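You operate a simulated robot arm through the tools that you are given. There is no shell and no other tool. Be economical: measure what you need, move in short steps, check, and stop when the job is done.

The job below is to be done with a simulated robot arm. You get a single attempt, and the scene is never put back.

Task
The rug went on too slack: wind it off and roll it up again to the card.
Fine: counter back to nought, set the drag, roll it all up, clamp off, feed bar back.

The check looks at the end state, three seconds after you hand in, the way a careful person would. Anything else that was tipped, shoved, dropped, spilled or broken makes it a failure.

Robot
A 6-joint arm with a two-finger parallel gripper, fixed in place. Base frame: the origin is at the foot of the arm, x ahead of it, y to its left, z up; the work surface is at about z = 0.78. Units: m, degrees, N and s.
With the tool pointing down near the work surface it reaches from about 0.36 to 0.82 m from the base axis. Its first joint turns from -166.0 to 166.0 degrees. Payload 3.91 kg.
The TCP is the grasp point between the finger pads, 0.03 m short of the fingertips. In the tool frame z runs along the fingers and y along their closing line. The gripper opens to 0.11 m. The fingers are 0.02 m wide and 0.01 m thick; the gripper's body (0.048 by 0.112 m) begins 0.055 m behind the TCP.
Orientation is that of the tool frame in the base frame, as a unit quaternion [w, x, y, z]. With the fingers straight down and closing along the base's y, the tool's x points along the base's -x, its y along +y and its z along -z.

Tools
- The arm moves only by the tool nudge_tool. Its argument "steps" is a list of rows, each a list of 7 numbers: the turn, a rotation vector about the base's x, y, z in units of 8 degrees (1.0 is 8 degrees), then the shift along the base's x, y, z in units of 20 mm (1.0 is 20 mm), then the opening in per cent of the stroke, from 0 (shut) to 100 (fully open). In form: [[wx, wy, wz, x, y, z, jaw], ...]. A call has 1 to 20 rows; each row shifts and turns the commanded pose from where the row before left it. A call with a number of a shift or a turn outside -1 to 1 is refused whole. Rows are played at 5 a second. More than 0.05 m and 8.6 degrees between two rows, or a gripper value outside its range, and nothing of the call is played. A pose out of reach is approached as far as the arm can. The call stops where the force on the tool passes 50 N (or 10 N more than at its start, if that is more) or the arm is blocked; 0.2 s more then pass. The fingers move at their own pace (about 0.045 m/s each) and stop on an object; they squeeze with about 24 N. The grip force told is the motor's: it shows also when the fingers shut on nothing. Time passes only in rows, and 0.2 s behind the last, so rows that do not move let the fingers close. It gives the time, the measured TCP pose, the force on the tool (base axes), the opening and the grip force at its end, in the units of the frame above (readings bear some noise), with the torque about the TCP (base axes, N m) and any sound that the robot's microphone picked up.
- Cameras (640 x 400 px; columns grow to the right, rows downward): "scene" is fixed at [0.225, 0.6433, 1.5127]; the picture's right is [-0.67, -0.74, 0.00], its down [-0.55, 0.49, -0.67] and it looks along [0.50, -0.45, -0.74] (base axes); focal length 300 px, centre (320, 200). "wrist" rides on the gripper at [0.077, 0.007, -0.114] in the tool frame; the picture's right is [-0.09, 1.00, 0.00], its down [-0.80, -0.07, -0.59] and it looks along [-0.59, -0.05, 0.80] (tool axes); focal length 270 px, centre (320, 200). There is no depth. A picture from a camera that has moved, and an enlarged one, comes with that camera's place and axes in the base frame and with its lens. The place of the scene camera against the robot may be out by one fixed shift of up to 0.018 m in any direction.
- capture(camera): a new picture of that camera. It takes no simulated time.
- slide_trunk(by): slides the trunk up (or, below 0, down) by that many m; the arm rides with it, the base frame stays. It gives what a move gives, with no picture.
- inspect(camera, box): a new picture of the part [left, top, right, bottom] of that camera's present view, enlarged. It takes no simulated time.
- job_done(): hands the job in; it is judged then, once.

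Work in short steps. Places have to be worked out from the pictures, the camera data and where the tool is seen: move nearer, look again, correct. Check each grasp and each placing, and mend what went wrong. You have 120 turns and 76 pictures in all, those below and enlarged ones among them. Open the gripper and draw the arm clear of the work before you hand the job in, unless the task says otherwise; then end with one line.

The tools are called after ">>>" as a command line: name --pt "numbers of a row" for each row, then --argument value for the rest, lists and objects as JSON in quotes. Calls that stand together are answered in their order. nudge_tool: Moves the arm, as the interface text tells. Its arguments: {"type":"object","properties":{"steps":{"type":"array","items":{"type":"array","items":{"type":"number"}}}},"required":["steps"]} The other tools are called the same way: slide_trunk (by) slides the trunk up or down; capture (camera) takes a picture; inspect (camera, box) takes an enlarged picture of a part of a camera's view; job_done () hands the job in.

At the start:

```text
time_s: 0.0
tool_pos: [0.3337, 0.2728, 1.2119]
tool_rot: [0.001, 0.0, 1.0, 0.0]
wrist_force: [-0.4, -0.6, -0.1]
moment: [-0.03, -0.01, -0.03]
finger_gap: 0.1101
finger_force: 0.0
trunk travel left (down, up): [-0.5, 0.11]
```

scene: 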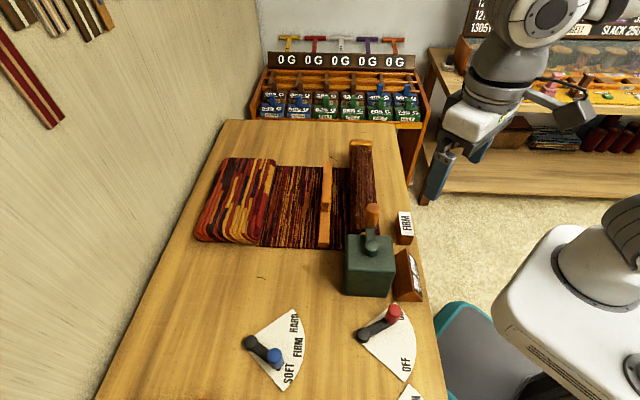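
wrist: 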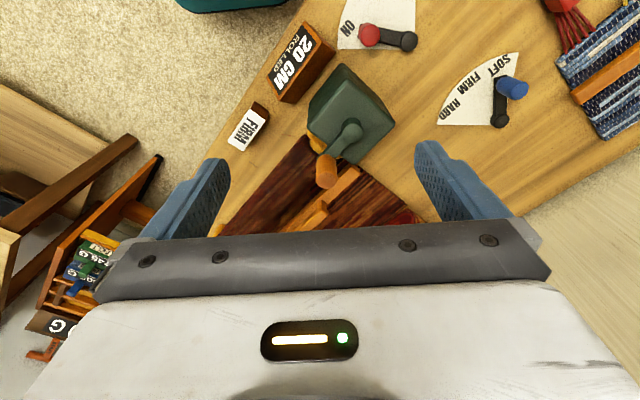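

I see a roller with a crank (orange knob) on a green gearbox, a drag lever (blue, SOFT/FIRM/HARD), a clamp lever (red, ON/OFF), cards FIRM and 20 CM ROLLED. I enlarge the key regions to read them.

>>> inspect --camera "scene" --box '[300, 130, 450, 310]'

>>> inspect --camera "scene" --box '[220, 290, 450, 400]'

>>> inspect --camera "wrist" --box '[220, 0, 540, 230]'

>>> inspect --camera "scene" --box '[180, 130, 400, 260]'

```text
2.22 times, centred on (375, 220) of scene
camera zoom: at [0.225, 0.6433, 1.5127], right [-0.67, -0.74, 0.0], down [-0.55, 0.49, -0.67], along [0.5, -0.45, -0.74], focal length 667 px, centre (198, 156)
```

zoom: 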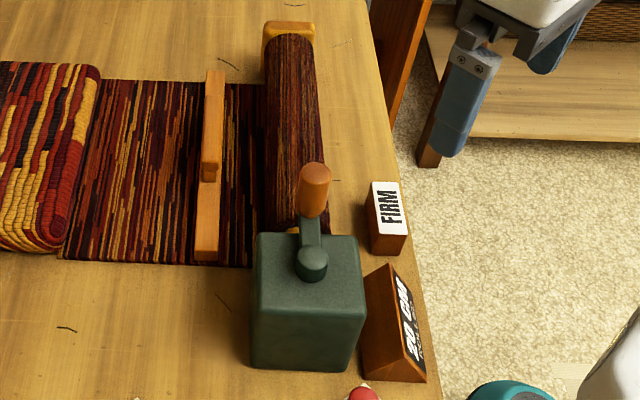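

```text
2.78 times, centred on (335, 345) of scene
camera zoom: at [0.225, 0.6433, 1.5127], right [-0.67, -0.74, 0.0], down [-0.55, 0.49, -0.67], along [0.5, -0.45, -0.74], focal length 835 px, centre (278, -204)
```

zoom: 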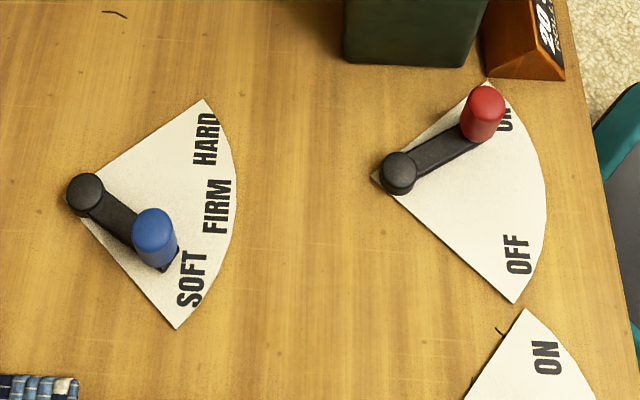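

```text
1.74 times, centred on (380, 115) of wrist
camera zoom: at [0.256, 0.2793, 1.3253], right [0.09, 1.0, 0.0], down [0.8, -0.07, 0.59], along [0.59, -0.05, -0.8], focal length 470 px, centre (216, 348)
```

zoom: 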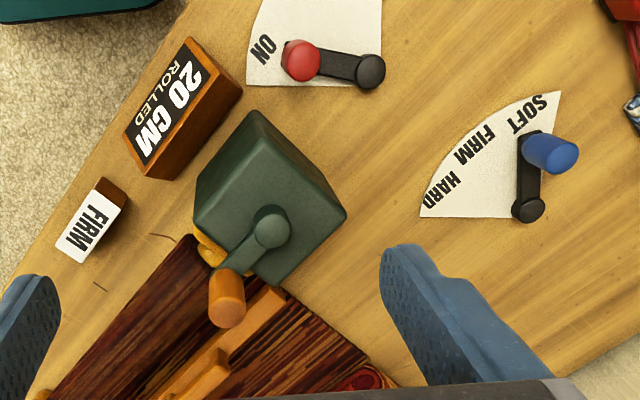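

```text
2.91 times, centred on (290, 195) of scene
camera zoom: at [0.225, 0.6433, 1.5127], right [-0.67, -0.74, 0.0], down [-0.55, 0.49, -0.67], along [0.5, -0.45, -0.74], focal length 873 px, centre (407, 214)
```

zoom: 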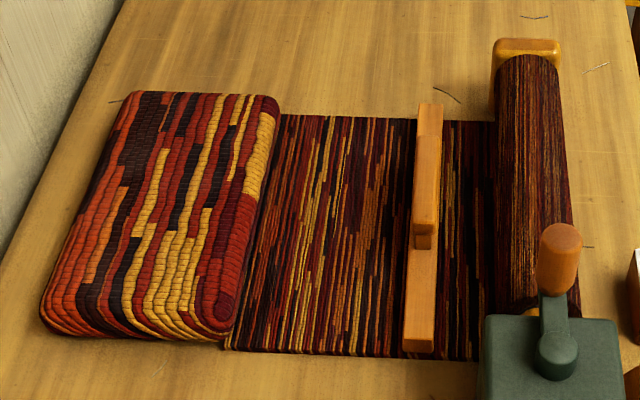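

Text on a board top right and on the back shelf may be useful. I enlarge those and the bottom edge.

>>> inspect --camera "scene" --box '[430, 0, 640, 130]'

>>> inspect --camera "scene" --box '[240, 20, 440, 140]'

>>> inspect --camera "wrist" --box '[520, 0, 640, 160]'

```text
3.05 times, centred on (535, 65) of scene
camera zoom: at [0.225, 0.6433, 1.5127], right [-0.67, -0.74, 0.0], down [-0.55, 0.49, -0.67], along [0.5, -0.45, -0.74], focal length 914 px, centre (-335, 611)
```

zoom: 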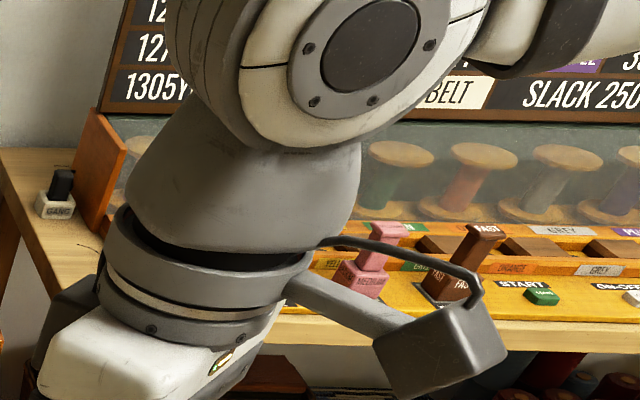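

```text
3.20 times, centred on (340, 80) of scene
camera zoom: at [0.225, 0.6433, 1.5127], right [-0.67, -0.74, 0.0], down [-0.55, 0.49, -0.67], along [0.5, -0.45, -0.74], focal length 960 px, centre (256, 584)
```

zoom: 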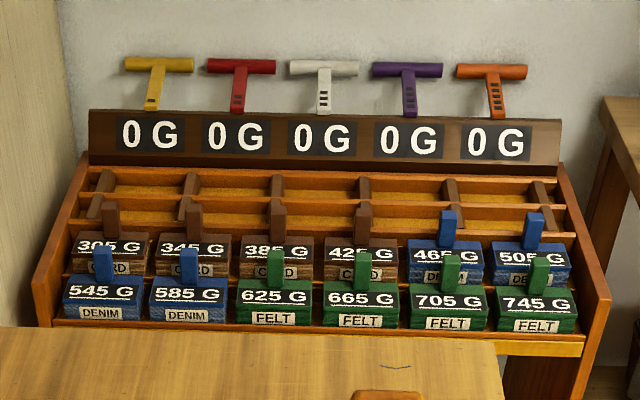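

```text
2.50 times, centred on (580, 80) of wrist
camera zoom: at [0.256, 0.2793, 1.3253], right [0.09, 1.0, 0.0], down [0.8, -0.07, 0.59], along [0.59, -0.05, -0.8], focal length 676 px, centre (-330, 500)
```

zoom: 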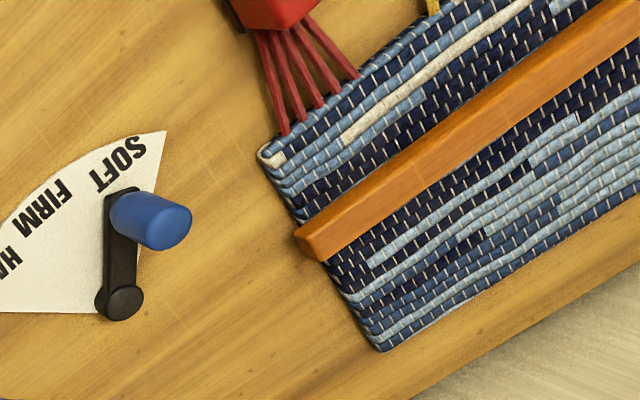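

The lever area and the space beyond it (another ON fan) need a look. I turn the tool about the vertical so the wrist camera looks along +y.

>>> nudge_tool --pt "0 0 1 0 0 0 100" --pt "0 0 1 0 0 0 100" --pt "0 0 1 0 0 0 100" --pt "0 0 1 0 0 0 100" --pt "0 0 1 0 0 0 100" --pt "0 0 1 0 0 0 100" --pt "0 0 1 0 0 0 100" --pt "0 0 1 0 0 0 100" --pt "0 0 1 0 0 0 100" --pt "0 0 1 0 0 0 100" --pt "0 0 1 0 0 0 100" --pt "0 0 0 0 0 0 100"

>>> capture --camera "wrist"

>>> capture --camera "scene"

```text
time_s: 2.6
tool_pos: [0.3337, 0.2727, 1.2104]
tool_rot: [0.001, -0.695, 0.719, 0.0]
wrist_force: [-0.3, 0.0, 0.1]
moment: [-0.02, 0.01, 0.01]
finger_gap: 0.1101
finger_force: 0.0
trunk travel left (down, up): [-0.5, 0.11]
```

```text
66 pictures are left
camera wrist: at [0.3238, 0.1962, 1.3253], right [-0.99, 0.12, 0.0], down [0.1, 0.8, 0.59], along [0.07, 0.59, -0.8], focal length 270 px, centre (320, 200)
```

wrist: 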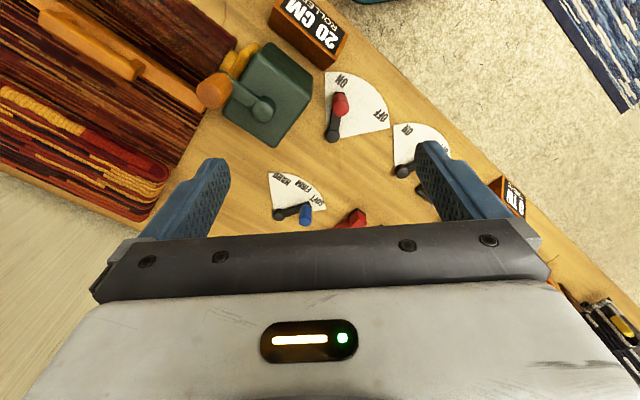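

```text
65 pictures are left
```

scene: 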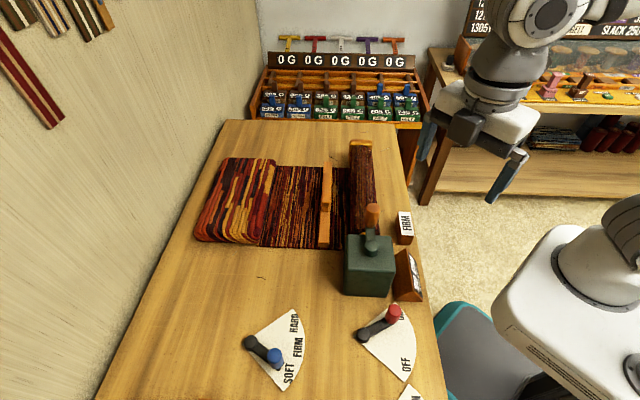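

>>> nudge_tool --pt "0 0 0 0.5 1 0 100" --pt "0 0 0 0.5 1 0 100" --pt "0 0 0 0.5 1 0 100" --pt "0 0 0 0.5 1 0 100" --pt "0 0 0 0.5 1 0 100" --pt "0 0 0 0 1 0 100" --pt "0 0 0 0 1 0 100" --pt "0 0 0 0 1 0 100" --pt "0 0 0 0 0 0 100"

>>> capture --camera "wrist"

>>> inspect --camera "wrist" --box '[220, 0, 640, 240]'

```text
time_s: 4.6
tool_pos: [0.3821, 0.434, 1.2112]
tool_rot: [0.0, -0.695, 0.719, 0.0]
wrist_force: [0.7, 0.5, 0.2]
moment: [0.01, 0.0, 0.0]
finger_gap: 0.11
finger_force: 0.0
trunk travel left (down, up): [-0.5, 0.11]
```

```text
64 pictures are left
camera wrist: at [0.3726, 0.3568, 1.3255], right [-0.99, 0.12, 0.0], down [0.1, 0.8, 0.59], along [0.07, 0.59, -0.8], focal length 270 px, centre (320, 200)
```

wrist: 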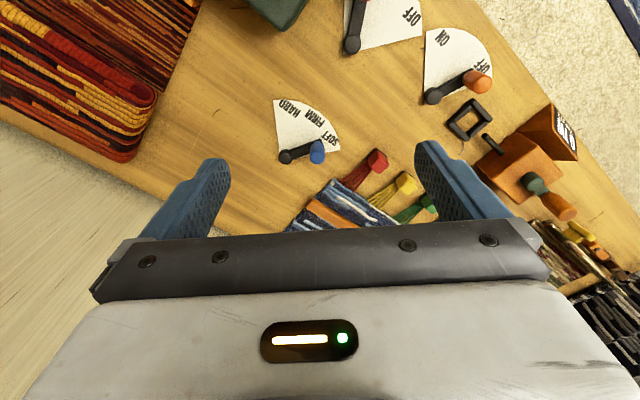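

```text
1.52 times, centred on (430, 120) of wrist
camera zoom: at [0.3726, 0.3568, 1.3255], right [-0.99, 0.12, 0.0], down [0.1, 0.8, 0.59], along [0.07, 0.59, -0.8], focal length 412 px, centre (152, 322)
```

zoom: 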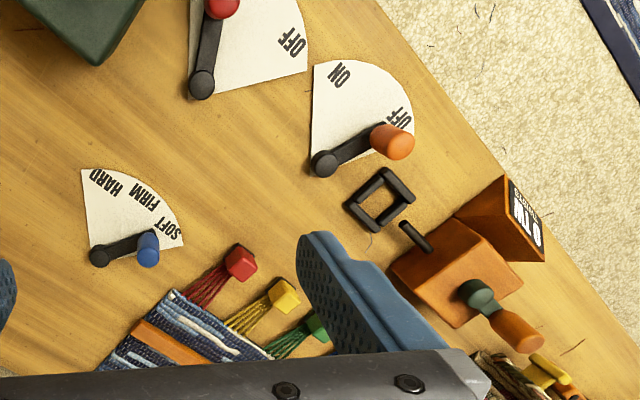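

The scene has a second (orange) twister station with its own orange lever at OFF; our roller station is the green gearbox, red lever and blue drag. I move to look closely at the gearbox, crank, counter and bar.

>>> nudge_tool --pt "0 0 -0.5 0.5 -1 0 100" --pt "0 0 -0.5 0.5 -1 0 100" --pt "0 0 -0.5 0.5 -1 0 100" --pt "0 0 -0.5 0.5 -1 0 100" --pt "0 0 -0.5 0 -1 0 100" --pt "0 0 -0.5 0 -1 0 100" --pt "0 0 -0.5 0 -1 0 100" --pt "0 0 -0.5 0 -1 0 100" --pt "0 0 -0.5 0 -1 0 100" --pt "0 0 0 0 -1 -0.5 100" --pt "0 0 0 0 -1 -0.5 100" --pt "0 0 0 0 -1 -0.5 100" --pt "0 0 0 0 -1 -0.5 100" --pt "0 0 0 0 -1 -0.5 100" --pt "0 0 0 0 0 0 100"

>>> capture --camera "wrist"

```text
time_s: 7.8
tool_pos: [0.4218, 0.1535, 1.1623]
tool_rot: [0.0, -0.437, 0.899, 0.0]
wrist_force: [-0.1, -0.6, 0.2]
moment: [-0.03, 0.02, -0.01]
finger_gap: 0.1102
finger_force: 0.0
trunk travel left (down, up): [-0.5, 0.11]
```

```text
62 pictures are left
camera wrist: at [0.3695, 0.0971, 1.2767], right [-0.73, 0.68, 0.0], down [0.55, 0.59, 0.59], along [0.41, 0.43, -0.8], focal length 270 px, centre (320, 200)
```

wrist: 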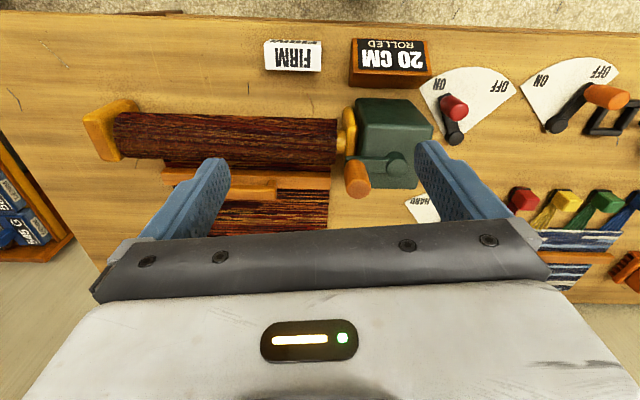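

Good aligned view. I enlarge it to measure.

>>> inspect --camera "wrist" --box '[240, 20, 520, 220]'

>>> inspect --camera "wrist" --box '[60, 20, 340, 240]'

```text
2.00 times, centred on (380, 120) of wrist
camera zoom: at [0.3695, 0.0971, 1.2767], right [-0.73, 0.68, 0.0], down [0.55, 0.59, 0.59], along [0.41, 0.43, -0.8], focal length 541 px, centre (200, 360)
```

zoom: 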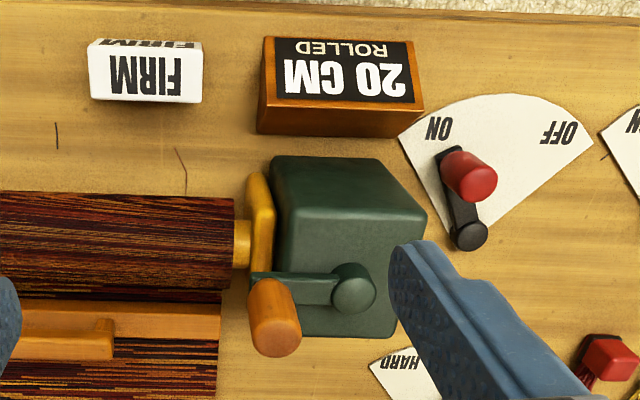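

```text
1.82 times, centred on (200, 130) of wrist
camera zoom: at [0.3695, 0.0971, 1.2767], right [-0.73, 0.68, 0.0], down [0.55, 0.59, 0.59], along [0.41, 0.43, -0.8], focal length 491 px, centre (538, 327)
```

zoom: 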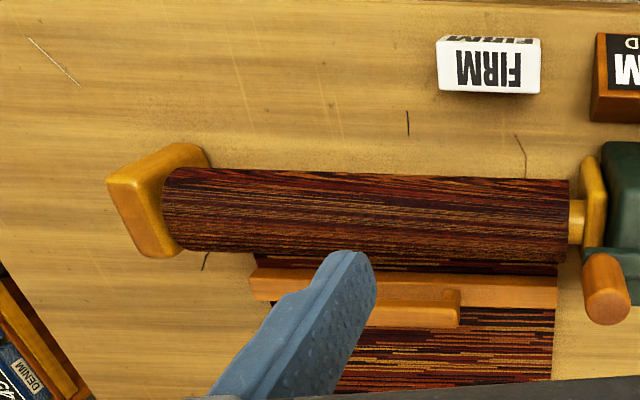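

Triangulating both views puts the crank knob's top at about (0.467, 0.266, 1.005), its hub near (0.42, 0.30, 0.94). I move to just above the knob and look.

>>> nudge_tool --pt "0 0 0 0.38 0.94 -0.8 100" --pt "0 0 0 0.38 0.94 -0.8 100" --pt "0 0 0 0.38 0.94 -0.8 100" --pt "0 0 0 0.38 0.94 -0.8 100" --pt "0 0 0 0.38 0.94 -0.8 100" --pt "0 0 0 0.38 0.94 -0.8 100" --pt "0 0 0 0 0 0 100"

>>> capture --camera "wrist"

>>> inspect --camera "scene" --box '[300, 120, 460, 320]'

```text
time_s: 9.4
tool_pos: [0.4694, 0.2672, 1.0669]
tool_rot: [0.0, -0.438, 0.899, 0.0]
wrist_force: [-0.4, -0.4, 0.7]
moment: [0.02, 0.0, 0.03]
finger_gap: 0.11
finger_force: 0.1
trunk travel left (down, up): [-0.5, 0.11]
```

```text
59 pictures are left
camera wrist: at [0.416, 0.2108, 1.1816], right [-0.73, 0.68, 0.0], down [0.55, 0.59, 0.59], along [0.41, 0.43, -0.8], focal length 270 px, centre (320, 200)
```

wrist: 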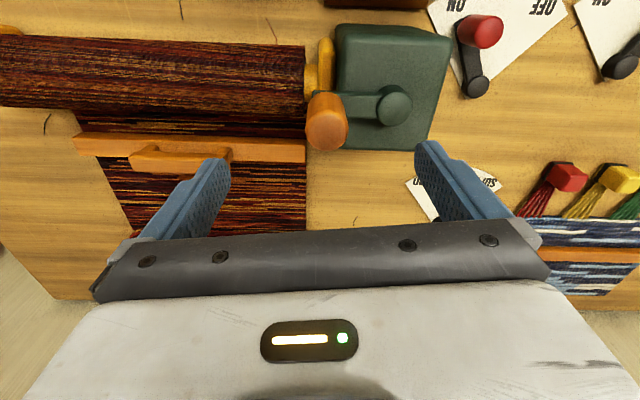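

```text
2.00 times, centred on (380, 220) of scene
camera zoom: at [0.225, 0.6433, 1.5127], right [-0.67, -0.74, 0.0], down [-0.55, 0.49, -0.67], along [0.5, -0.45, -0.74], focal length 600 px, centre (200, 160)
```

zoom: 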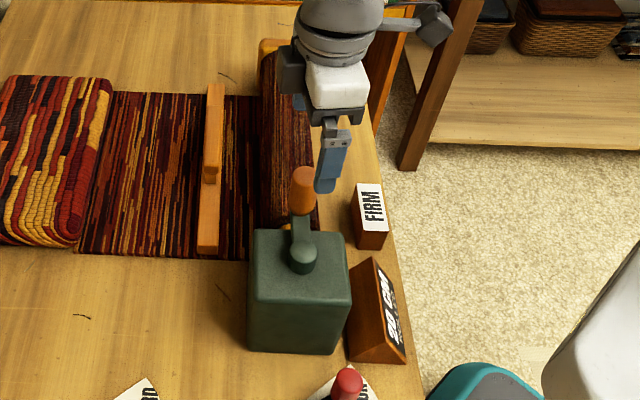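

The estimates of the knob differ by about 2 cm; I enlarge the present wrist view to refine them.

>>> inspect --camera "wrist" --box '[270, 20, 470, 170]'

```text
2.67 times, centred on (370, 95) of wrist
camera zoom: at [0.416, 0.2108, 1.1816], right [-0.73, 0.68, 0.0], down [0.55, 0.59, 0.59], along [0.41, 0.43, -0.8], focal length 721 px, centre (187, 480)
```

zoom: 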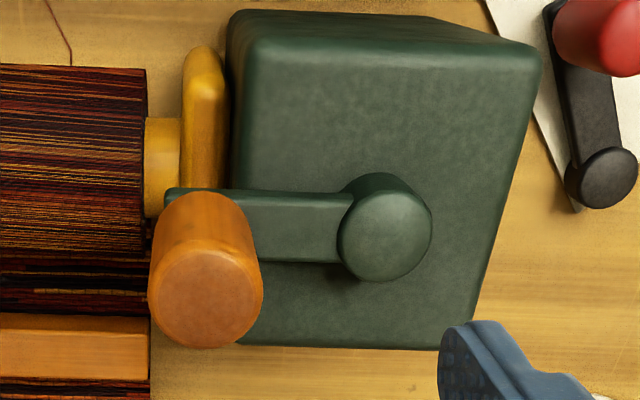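

Both wrist views agree on a knob top near (0.469, 0.275, 0.983), 33 mm thick. I narrow the jaws a bit so as to miss the hub, centre over it, and descend to TCP z≈0.975.

>>> nudge_tool --pt "0 0 0 0 0.4 0 58" --pt "0 0 0 0 0 0 58" --pt "0 0 0 0 0 -1 58" --pt "0 0 0 0 0 -1 58" --pt "0 0 0 0 0 -1 58" --pt "0 0 0 0 0 -0.8 58" --pt "0 0 0 0 0 -0.8 58" --pt "0 0 0 0 0 0 58"

>>> capture --camera "wrist"

```text
time_s: 11.2
tool_pos: [0.4696, 0.2748, 0.9736]
tool_rot: [0.001, -0.439, 0.899, 0.0]
wrist_force: [-0.4, 0.1, 0.1]
moment: [0.05, 0.0, -0.02]
finger_gap: 0.0638
finger_force: 0.0
trunk travel left (down, up): [-0.5, 0.11]
```

```text
56 pictures are left
camera wrist: at [0.4167, 0.218, 1.0886], right [-0.73, 0.68, 0.0], down [0.55, 0.59, 0.59], along [0.41, 0.43, -0.8], focal length 270 px, centre (320, 200)
```

wrist: 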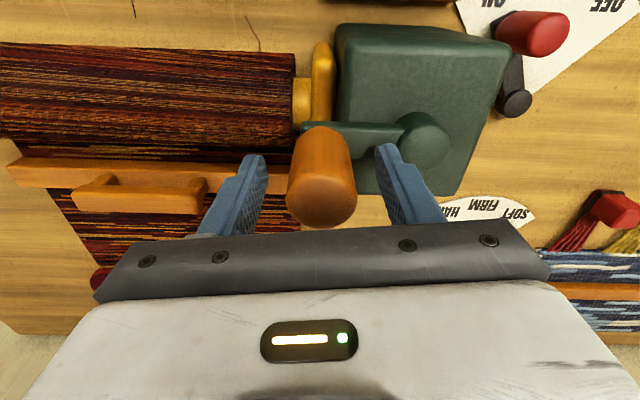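

The knob sits centred between the fingers. I close on it.

>>> nudge_tool --pt "0 0 0 0 0 0 10" --pt "0 0 0 0 0 0 10" --pt "0 0 0 0 0 0 10" --pt "0 0 0 0 0 0 10"

>>> capture --camera "wrist"

```text
time_s: 12.2
tool_pos: [0.4683, 0.2757, 0.9747]
tool_rot: [-0.001, -0.438, 0.899, 0.0]
wrist_force: [-6.8, 7.1, -1.6]
moment: [0.78, 0.35, -0.06]
finger_gap: 0.0316
finger_force: 45.4
trunk travel left (down, up): [-0.5, 0.11]
```

```text
55 pictures are left
camera wrist: at [0.4158, 0.2189, 1.0886], right [-0.73, 0.68, 0.0], down [0.55, 0.59, 0.59], along [0.41, 0.43, -0.8], focal length 270 px, centre (320, 200)
```

wrist: 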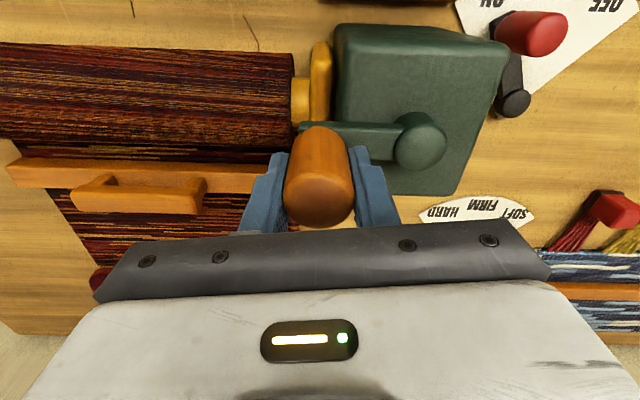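

Gripped (31.6 mm). I test the crank with a small 20° clockwise arc and watch force and counter.

>>> nudge_tool --pt "0 0 0 -0.19 -0.165 0 10" --pt "0 0 0 -0.19 -0.165 0 10" --pt "0 0 0 -0.215 -0.13 0 10" --pt "0 0 0 -0.215 -0.13 0 10" --pt "0 0 0 0 0 0 10"

>>> capture --camera "wrist"

```text
time_s: 13.4
tool_pos: [0.4524, 0.2632, 0.9742]
tool_rot: [0.001, -0.439, 0.899, 0.0]
wrist_force: [-6.2, 13.2, 10.7]
moment: [0.39, 1.27, -0.06]
finger_gap: 0.0316
finger_force: 45.2
trunk travel left (down, up): [-0.5, 0.11]
```

```text
54 pictures are left
camera wrist: at [0.3991, 0.207, 1.0885], right [-0.73, 0.68, 0.0], down [0.55, 0.59, 0.6], along [0.41, 0.43, -0.8], focal length 270 px, centre (320, 200)
```

wrist: 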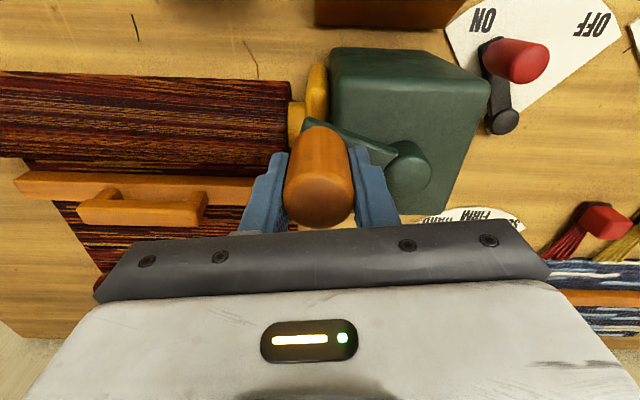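

It turns freely with the clamp on; positions fit a circle centred about (0.426, 0.313), r≈0.0565. I carry on clockwise by 80° and read the counter.

>>> nudge_tool --pt "0 0 0 -0.965 -0.23 0 10" --pt "0 0 0 -0.975 0.03 0 10" --pt "0 0 0 -0.91 0.37 0 10" --pt "0 0 0 -0.725 0.655 0 10" --pt "0 0 0 0 0 0 10"

>>> capture --camera "scene"

>>> inspect --camera "wrist" --box '[180, 0, 500, 240]'

```text
time_s: 14.6
tool_pos: [0.3792, 0.2786, 0.9753]
tool_rot: [0.001, -0.438, 0.899, 0.0]
wrist_force: [-5.9, -8.0, 35.6]
moment: [0.11, 1.35, -0.01]
finger_gap: 0.0317
finger_force: 44.5
trunk travel left (down, up): [-0.5, 0.11]
```

```text
53 pictures are left
```

scene: 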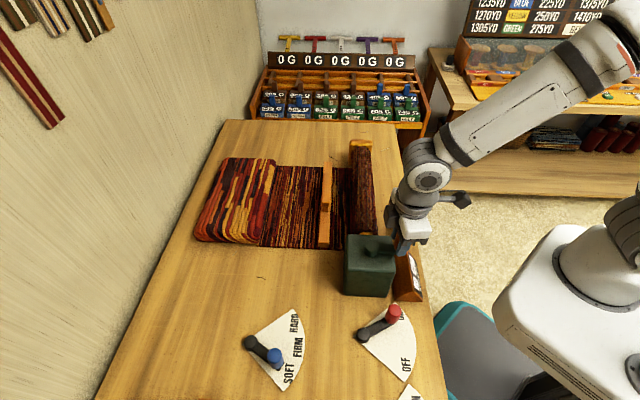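

```text
1.67 times, centred on (340, 120) of wrist
camera zoom: at [0.3267, 0.2198, 1.0884], right [-0.73, 0.68, 0.0], down [0.55, 0.59, 0.6], along [0.41, 0.44, -0.8], focal length 450 px, centre (287, 333)
```

zoom: 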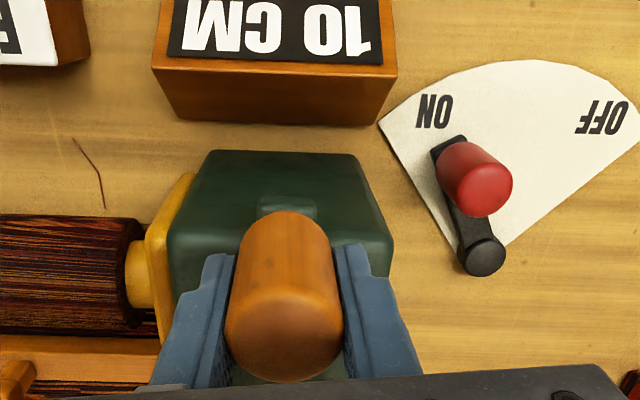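

Clockwise unwinds: the counter shows 10 cm after about 100°. There is upward force, so I raise 3 mm and continue 60° further with the refined circle (0.425, 0.3145), r=0.058.

>>> nudge_tool --pt "0 0 0 0 0 0.15 10" --pt "0 0 0 -0.595 0.915 0 10" --pt "0 0 0 -0.14 0.995 0 10" --pt "0 0 0 0.21 0.99 0 10" --pt "0 0 0 0 0 0 10"

>>> inspect --camera "wrist" --box '[100, 0, 500, 240]'

```text
time_s: 15.8
tool_pos: [0.3644, 0.3365, 0.9748]
tool_rot: [-0.001, -0.439, 0.899, -0.002]
wrist_force: [-33.1, 9.1, -22.9]
moment: [0.35, 0.86, -0.2]
finger_gap: 0.0314
finger_force: 44.8
trunk travel left (down, up): [-0.5, 0.11]
```

```text
1.60 times, centred on (300, 120) of wrist
camera zoom: at [0.3127, 0.2807, 1.0889], right [-0.73, 0.68, 0.0], down [0.55, 0.59, 0.59], along [0.4, 0.43, -0.81], focal length 432 px, centre (352, 328)
```

zoom: 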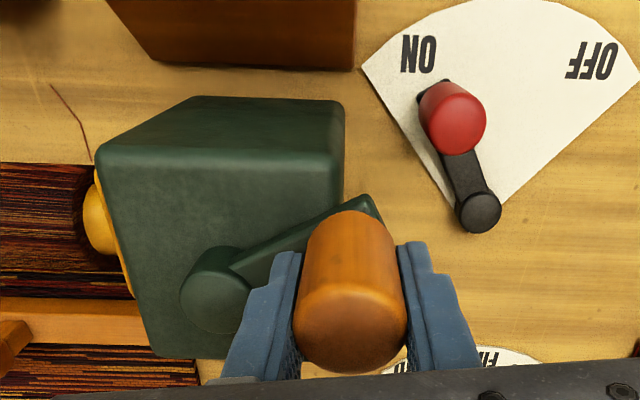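

Four points now fit a circle centred (0.425, 0.321), r≈0.0627, which explains the radial force. I correct to it and go to 150° (about 2 cm should be left), then read the counter.

>>> nudge_tool --pt "0 0 0 -0.2 0.2 -0.05 10" --pt "0 0 0 0.18 0.605 0 10" --pt "0 0 0 0 0 0 10"

>>> inspect --camera "scene" --box '[300, 180, 460, 310]'

>>> inspect --camera "wrist" --box '[100, 0, 420, 220]'

```text
time_s: 16.6
tool_pos: [0.372, 0.3542, 0.9752]
tool_rot: [0.001, -0.438, 0.899, 0.001]
wrist_force: [15.2, -10.6, -22.2]
moment: [1.19, -0.03, 0.11]
finger_gap: 0.0313
finger_force: 45.4
trunk travel left (down, up): [-0.5, 0.11]
```

```text
3.08 times, centred on (380, 245) of scene
camera zoom: at [0.225, 0.6433, 1.5127], right [-0.67, -0.74, 0.0], down [-0.55, 0.49, -0.67], along [0.5, -0.45, -0.74], focal length 923 px, centre (135, 62)
```

zoom: 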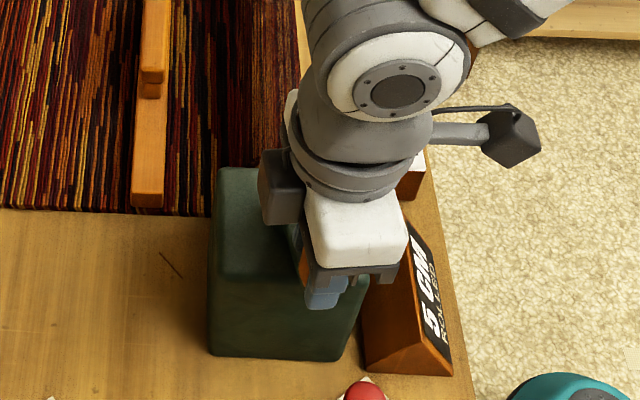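

```text
1.82 times, centred on (260, 110) of wrist
camera zoom: at [0.3196, 0.296, 1.0887], right [-0.73, 0.68, 0.0], down [0.55, 0.59, 0.6], along [0.41, 0.44, -0.8], focal length 491 px, centre (429, 364)
```

zoom: 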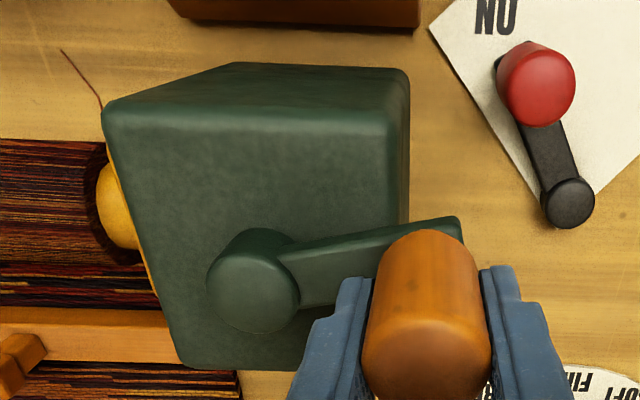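

The counter shows 5 cm, and the circle fits. I continue 46° more.

>>> nudge_tool --pt "0 0 0 0.705 0.825 -0.04 10" --pt "0 0 0 0.69 0.435 0 10" --pt "0 0 0 0.67 0.225 0 10" --pt "0 0 0 0 0 0 10"

>>> inspect --camera "scene" --box '[300, 180, 460, 310]'

```text
time_s: 17.6
tool_pos: [0.412, 0.3798, 0.975]
tool_rot: [-0.001, -0.438, 0.899, 0.0]
wrist_force: [2.4, -17.0, -3.5]
moment: [-0.94, -0.8, 0.07]
finger_gap: 0.0314
finger_force: 44.9
trunk travel left (down, up): [-0.5, 0.11]
```

```text
3.08 times, centred on (380, 245) of scene
camera zoom: at [0.225, 0.6433, 1.5127], right [-0.67, -0.74, 0.0], down [-0.55, 0.49, -0.67], along [0.5, -0.45, -0.74], focal length 923 px, centre (135, 62)
```

zoom: 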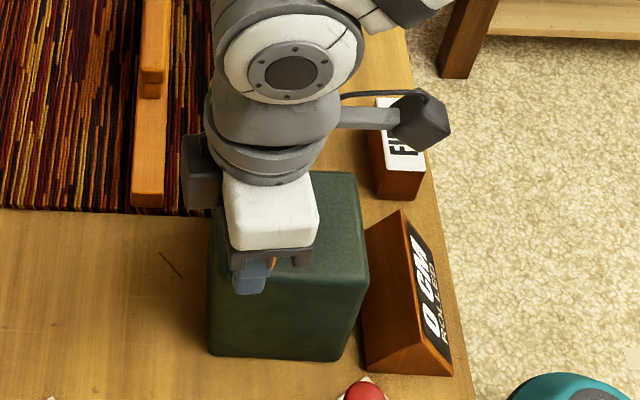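

The counter reads 0 cm. I nudge about 6° further to be sure it is fully at nought and feel for a stop.

>>> nudge_tool --pt "0 0 0 0.33 -0.02 0 10" --pt "0 0 0 0 0 0 10"

>>> inspect --camera "scene" --box '[380, 220, 440, 310]'

>>> capture --camera "scene"

```text
time_s: 18.2
tool_pos: [0.4189, 0.3813, 0.9735]
tool_rot: [0.002, -0.439, 0.899, 0.001]
wrist_force: [1.4, -2.5, 7.6]
moment: [-1.38, 0.34, -0.03]
finger_gap: 0.0314
finger_force: 45.1
trunk travel left (down, up): [-0.5, 0.11]
```

```text
4.44 times, centred on (410, 265) of scene
camera zoom: at [0.225, 0.6433, 1.5127], right [-0.67, -0.74, 0.0], down [-0.55, 0.49, -0.67], along [0.5, -0.45, -0.74], focal length 1334 px, centre (-80, -89)
```

zoom: 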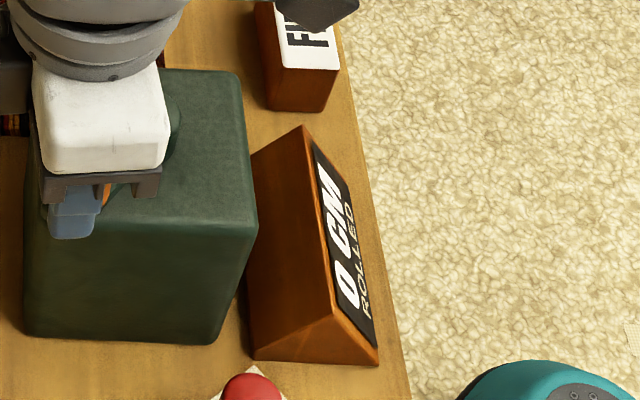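

```text
46 pictures are left
```

scene: 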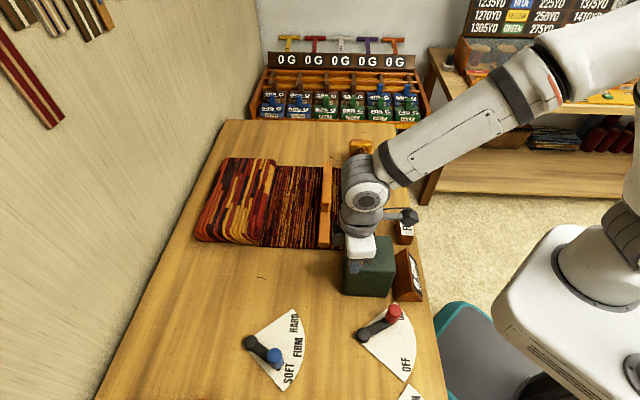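

Counter firmly at 0. I let go of the knob, rise, and go to look at the blue drag lever (knob estimated near (0.406, 0.596, 0.84), pivot (0.476, 0.613)).

>>> nudge_tool --pt "0 0 0 0 0 0 58" --pt "0 0 0 0 0 0 58" --pt "0 0 0 0 0 0 58" --pt "0 0 0 0 0 1 58" --pt "0 0 0 0 0 1 58" --pt "0 0 0 0 0 1 58" --pt "0 0 0 0 0 1 58" --pt "0 0 0 0 1 0 58" --pt "0 0 0 0 1 0 58" --pt "0 0 0 0 1 0 58" --pt "0 0 0 0 1 0 58" --pt "0 0 0 0 1 0 58" --pt "0 0 0 0 1 0 58" --pt "0 0 0 0 1 0 58" --pt "0 0 0 0 0 0 58"

>>> capture --camera "wrist"

```text
time_s: 21.4
tool_pos: [0.4182, 0.5208, 1.0534]
tool_rot: [0.0, -0.438, 0.899, 0.0]
wrist_force: [-0.7, -0.4, -0.3]
moment: [0.0, -0.01, -0.01]
finger_gap: 0.0637
finger_force: 0.0
trunk travel left (down, up): [-0.5, 0.11]
```

```text
45 pictures are left
camera wrist: at [0.3656, 0.4643, 1.1677], right [-0.73, 0.68, 0.0], down [0.55, 0.59, 0.59], along [0.41, 0.43, -0.8], focal length 270 px, centre (320, 200)
```

wrist: 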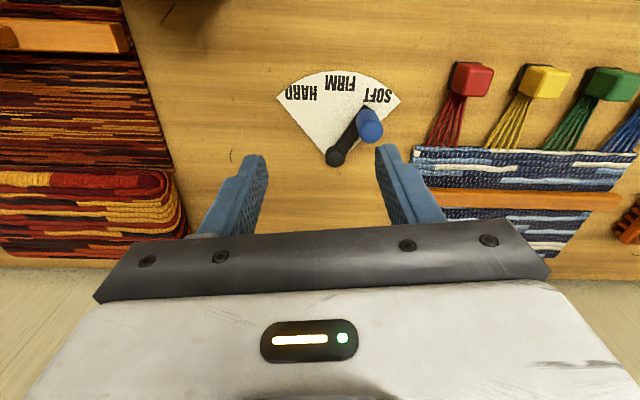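

Drag lever: pivot at (0.474, 0.610), knob near (0.404, 0.582, top 0.88), FIRM direction about 225.5° from the pivot, now about 200°. I move above the knob.

>>> nudge_tool --pt "0 0 0 -0.1 0.436 -0.88 58" --pt "0 0 0 -0.1 0.436 -0.88 58" --pt "0 0 0 -0.1 0.436 -0.88 58" --pt "0 0 0 -0.1 0.436 -0.88 58" --pt "0 0 0 -0.1 0.436 -0.88 58" --pt "0 0 0 -0.1 0.436 -0.88 58" --pt "0 0 0 -0.1 0.436 -0.88 58" --pt "0 0 0 0 0 0 58"

>>> capture --camera "wrist"

```text
time_s: 23.2
tool_pos: [0.4031, 0.5816, 0.9315]
tool_rot: [0.001, -0.439, 0.899, 0.0]
wrist_force: [-0.5, -0.2, -0.2]
moment: [-0.02, 0.0, 0.0]
finger_gap: 0.0639
finger_force: 0.0
trunk travel left (down, up): [-0.5, 0.11]
```

```text
44 pictures are left
camera wrist: at [0.3508, 0.5246, 1.0454], right [-0.73, 0.68, 0.0], down [0.55, 0.59, 0.59], along [0.41, 0.43, -0.8], focal length 270 px, centre (320, 200)
```

wrist: 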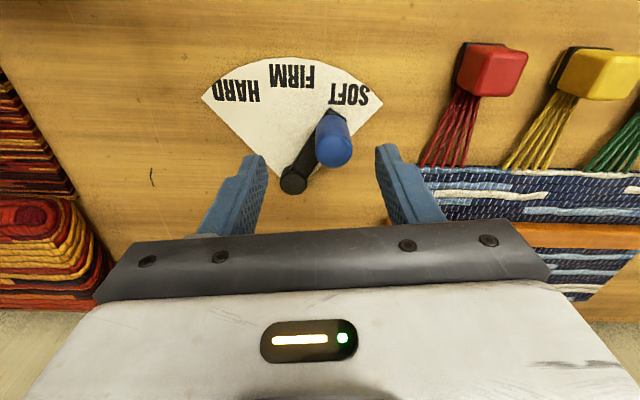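

Refined: knob top centre ≈ (0.411, 0.603, 0.838), pivot ≈ (0.472, 0.611), lever angle ≈ 188°. I turn the jaws square to the lever arm, centre, and descend.

>>> nudge_tool --pt "0 0 -1 0.1 0.27 0 58" --pt "0 0 -1 0.1 0.27 0 58" --pt "0 0 -1 0.1 0.27 0 58" --pt "0 0 -1 0.1 0.27 0 58" --pt "0 0 0 0 0 -0.9 58" --pt "0 0 0 0 0 -0.9 58" --pt "0 0 0 0 0 -0.9 58" --pt "0 0 0 0 0 -0.7 58" --pt "0 0 0 0 0 0 58"

>>> capture --camera "wrist"

```text
time_s: 25.2
tool_pos: [0.4118, 0.6041, 0.8623]
tool_rot: [0.0, -0.174, 0.985, 0.0]
wrist_force: [0.3, 0.4, 0.4]
moment: [0.01, 0.01, 0.03]
finger_gap: 0.0639
finger_force: 0.1
trunk travel left (down, up): [-0.5, 0.11]
```

```text
43 pictures are left
camera wrist: at [0.3375, 0.5839, 0.9763], right [-0.26, 0.97, 0.0], down [0.78, 0.21, 0.59], along [0.57, 0.15, -0.8], focal length 270 px, centre (320, 200)
```

wrist: 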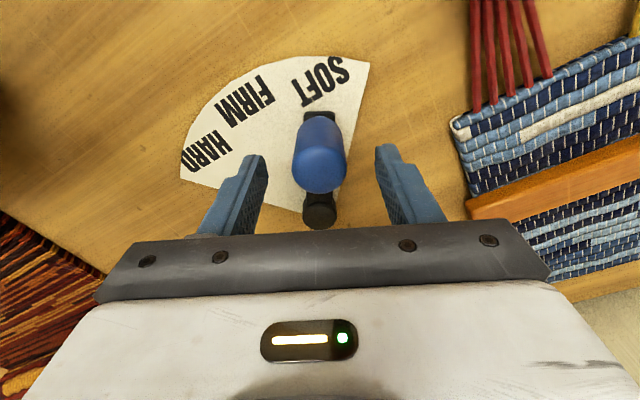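

Knob is centred between the jaws. Descend 28 mm and close.

>>> nudge_tool --pt "0 0 0 0 0 -0.7 58" --pt "0 0 0 0 0 -0.7 58" --pt "0 0 0 0 0 0 10" --pt "0 0 0 0 0 0 10" --pt "0 0 0 0 0 0 10" --pt "0 0 0 0 0 0 10"

```text
time_s: 26.6
tool_pos: [0.4123, 0.6043, 0.8338]
tool_rot: [-0.001, -0.173, 0.985, 0.001]
wrist_force: [0.0, 0.4, -0.4]
moment: [0.06, 0.11, 0.0]
finger_gap: 0.0292
finger_force: 44.7
trunk travel left (down, up): [-0.5, 0.11]
```

Gripped at 29 mm. I swing the lever about 37° CCW along its arc toward FIRM, turning the jaws with it.

>>> nudge_tool --pt "0 0 1 0.115 -0.475 0 10" --pt "0 0 1 0.165 -0.445 0 10" --pt "0 0 1 0.235 -0.41 0 10" --pt "0 0 1 0.325 -0.405 0 10" --pt "0 0 0 0 0 0 10"

>>> capture --camera "wrist"

```text
time_s: 27.8
tool_pos: [0.4312, 0.5715, 0.8338]
tool_rot: [0.0, -0.439, 0.898, 0.0]
wrist_force: [17.3, 8.4, -0.9]
moment: [-0.68, -0.99, -0.48]
finger_gap: 0.0292
finger_force: 44.7
trunk travel left (down, up): [-0.5, 0.11]
```

```text
42 pictures are left
camera wrist: at [0.3782, 0.514, 0.9481], right [-0.73, 0.68, 0.0], down [0.55, 0.59, 0.6], along [0.41, 0.44, -0.8], focal length 270 px, centre (320, 200)
```

wrist: 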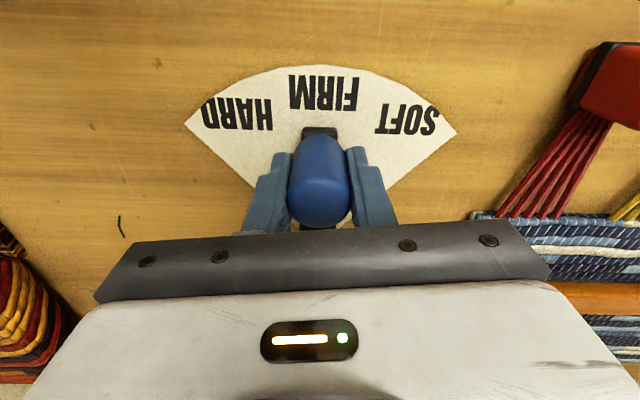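

The lever points at FIRM. I release, rise and check.

>>> nudge_tool --pt "0 0 0 0 0 0 58" --pt "0 0 0 0 0 0 58" --pt "0 0 0 0 0 0 58" --pt "0 0 0 0 0 1 58" --pt "0 0 0 0 0 1 58" --pt "0 0 0 0 0 1 58" --pt "0 0 0 0 0 1 58" --pt "0 0 0 0 0 1 58" --pt "0 0 0 0 0 0 58"

>>> inspect --camera "wrist" --box '[180, 20, 460, 220]'

```text
time_s: 29.8
tool_pos: [0.4296, 0.5698, 0.9328]
tool_rot: [-0.001, -0.439, 0.899, 0.0]
wrist_force: [1.2, 0.8, 0.4]
moment: [0.03, -0.03, -0.01]
finger_gap: 0.0637
finger_force: 0.1
trunk travel left (down, up): [-0.5, 0.11]
```

```text
2.00 times, centred on (320, 120) of wrist
camera zoom: at [0.3768, 0.5134, 1.0472], right [-0.73, 0.68, 0.0], down [0.55, 0.59, 0.59], along [0.41, 0.43, -0.8], focal length 541 px, centre (320, 360)
```

zoom: 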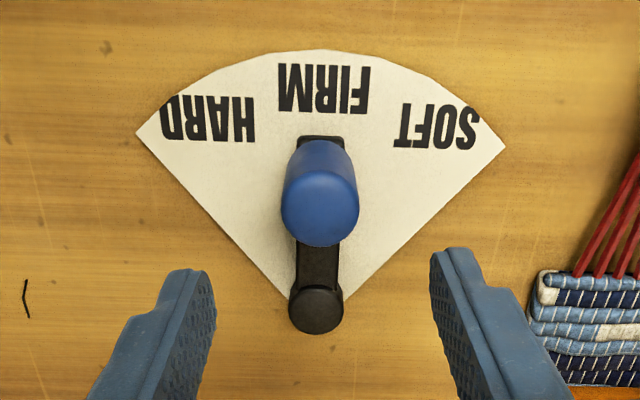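

Drag is at FIRM. I return above the crank knob at (0.419, 0.3815).

>>> nudge_tool --pt "0 0 0 0 0 1 58" --pt "0 0 0 0 0 1 58" --pt "0 0 0 0 0 1 58" --pt "0 0 0 0 0 1 58" --pt "0 0 0 0 0 1 58" --pt "0 0 0 0 0 1 58" --pt "0 0 0 -0.053 -0.943 0 58" --pt "0 0 0 -0.053 -0.943 0 58" --pt "0 0 0 -0.053 -0.943 0 58" --pt "0 0 0 -0.053 -0.943 0 58" --pt "0 0 0 -0.053 -0.943 0 58" --pt "0 0 0 -0.053 -0.943 0 58" --pt "0 0 0 -0.053 -0.943 0 58" --pt "0 0 0 -0.053 -0.943 0 58" --pt "0 0 0 -0.053 -0.943 0 58" --pt "0 0 0 -0.053 -0.943 0 58" --pt "0 0 0 0 0 0 58"

>>> capture --camera "wrist"

```text
time_s: 33.4
tool_pos: [0.4172, 0.3812, 1.0531]
tool_rot: [0.0, -0.438, 0.899, 0.0]
wrist_force: [-0.1, 0.0, -0.5]
moment: [0.02, -0.03, 0.06]
finger_gap: 0.0637
finger_force: 0.1
trunk travel left (down, up): [-0.5, 0.11]
```

```text
40 pictures are left
camera wrist: at [0.3644, 0.3248, 1.1686], right [-0.73, 0.68, 0.0], down [0.55, 0.59, 0.59], along [0.41, 0.43, -0.8], focal length 270 px, centre (320, 200)
```

wrist: 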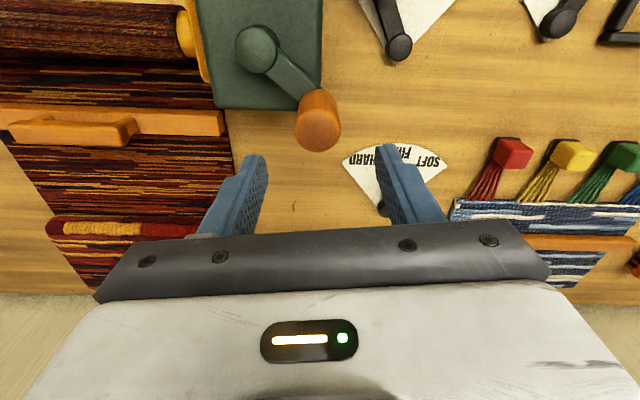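

The knob is right below. Descend to z≈0.974 and grip.

>>> nudge_tool --pt "0 0 0 0.05 0 -0.8 58" --pt "0 0 0 0 0 -0.8 58" --pt "0 0 0 0 0 -0.8 58" --pt "0 0 0 0 0 -0.8 58" --pt "0 0 0 0 0 -0.75 58" --pt "0 0 0 0 0 0 10" --pt "0 0 0 0 0 0 10" --pt "0 0 0 0 0 0 10" --pt "0 0 0 0 0 0 10"

```text
time_s: 35.4
tool_pos: [0.4165, 0.3801, 0.9751]
tool_rot: [-0.001, -0.439, 0.898, -0.001]
wrist_force: [0.8, -1.6, -1.7]
moment: [0.46, 0.05, 0.03]
finger_gap: 0.0314
finger_force: 45.2
trunk travel left (down, up): [-0.5, 0.11]
```

Gripped. Now winding counter-clockwise: first 90° to check the force and the counter.

>>> nudge_tool --pt "0 0 0 -0.93 -0.2755 0 10" --pt "0 0 0 -0.799 -0.549 0 10" --pt "0 0 0 -0.5905 -0.7695 0 10" --pt "0 0 0 -0.324 -0.914 0 10" --pt "0 0 0 -0.025 -0.97 0 10" --pt "0 0 0 0 0 0 10"

>>> capture --camera "scene"

>>> inspect --camera "scene" --box '[300, 180, 460, 310]'

```text
time_s: 36.8
tool_pos: [0.3623, 0.309, 0.9759]
tool_rot: [-0.002, -0.439, 0.899, -0.001]
wrist_force: [-17.9, -2.5, -9.9]
moment: [0.24, 0.79, -0.09]
finger_gap: 0.0314
finger_force: 45.5
trunk travel left (down, up): [-0.5, 0.11]
```

```text
39 pictures are left
```

scene: 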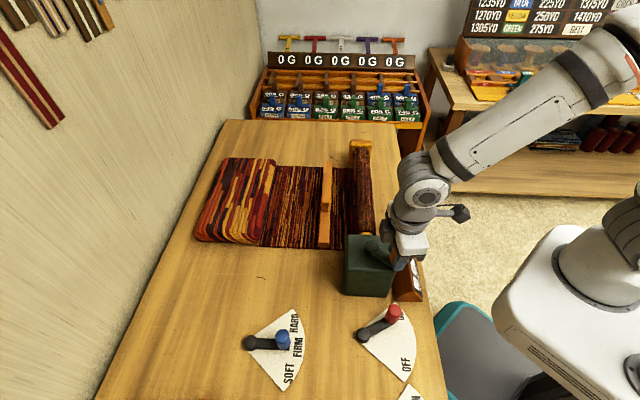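

```text
3.08 times, centred on (380, 245) of scene
camera zoom: at [0.225, 0.6433, 1.5127], right [-0.67, -0.74, 0.0], down [-0.55, 0.49, -0.67], along [0.5, -0.45, -0.74], focal length 923 px, centre (135, 62)
```

zoom: 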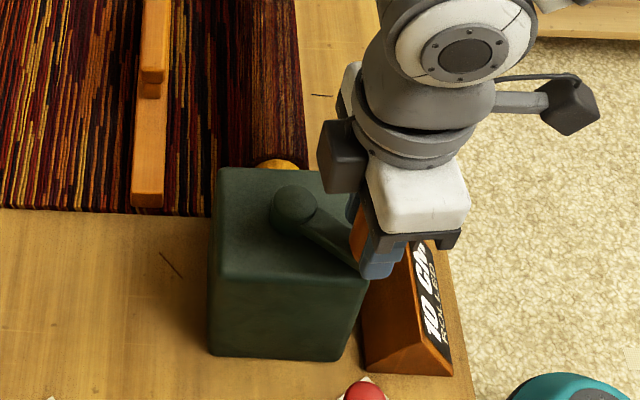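

10 cm per 90°, light force. I continue 270° with a small radial correction.

>>> nudge_tool --pt "0 0 0 0.2355 -0.93 0 10" --pt "0 0 0 0.549 -0.799 0 10" --pt "0 0 0 0.7695 -0.5905 0 10" --pt "0 0 0 0.914 -0.324 0 10" --pt "0 0 0 0.97 -0.025 0 10" --pt "0 0 0 0.93 0.2755 0 10" --pt "0 0 0 0.799 0.549 0 10" --pt "0 0 0 0.5905 0.7695 0 10" --pt "0 0 0 0.324 0.914 0 10" --pt "0 0 0 0.025 0.97 0 10" --pt "0 0 0 -0.2755 0.93 0 10" --pt "0 0 0 -0.549 0.799 0 10" --pt "0 0 0 -0.7695 0.5905 0 10" --pt "0 0 0 -0.914 0.324 0 10" --pt "0 0 0 -0.97 0.025 0 10"

>>> capture --camera "scene"

>>> inspect --camera "scene" --box '[300, 180, 460, 310]'

```text
time_s: 40.0
tool_pos: [0.4169, 0.381, 0.976]
tool_rot: [0.002, -0.439, 0.899, 0.0]
wrist_force: [0.3, -6.2, 10.6]
moment: [0.66, -0.04, 0.03]
finger_gap: 0.0315
finger_force: 45.2
trunk travel left (down, up): [-0.5, 0.11]
```

```text
37 pictures are left
```

scene: 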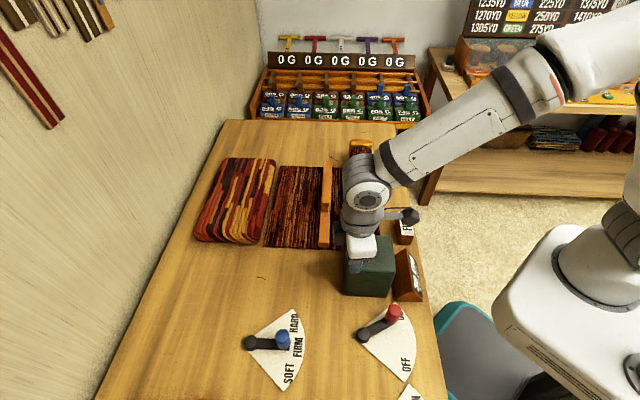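

```text
3.08 times, centred on (380, 245) of scene
camera zoom: at [0.225, 0.6433, 1.5127], right [-0.67, -0.74, 0.0], down [-0.55, 0.49, -0.67], along [0.5, -0.45, -0.74], focal length 923 px, centre (135, 62)
```

zoom: 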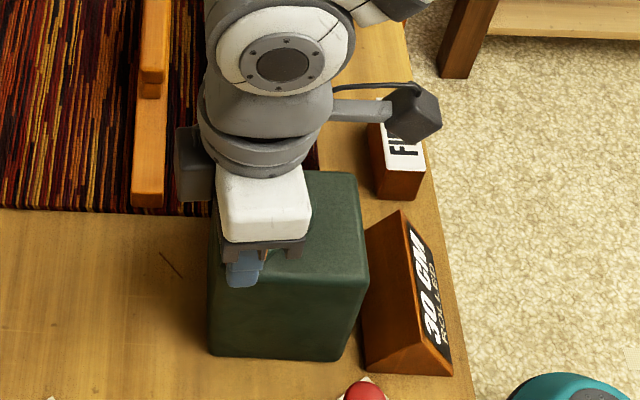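

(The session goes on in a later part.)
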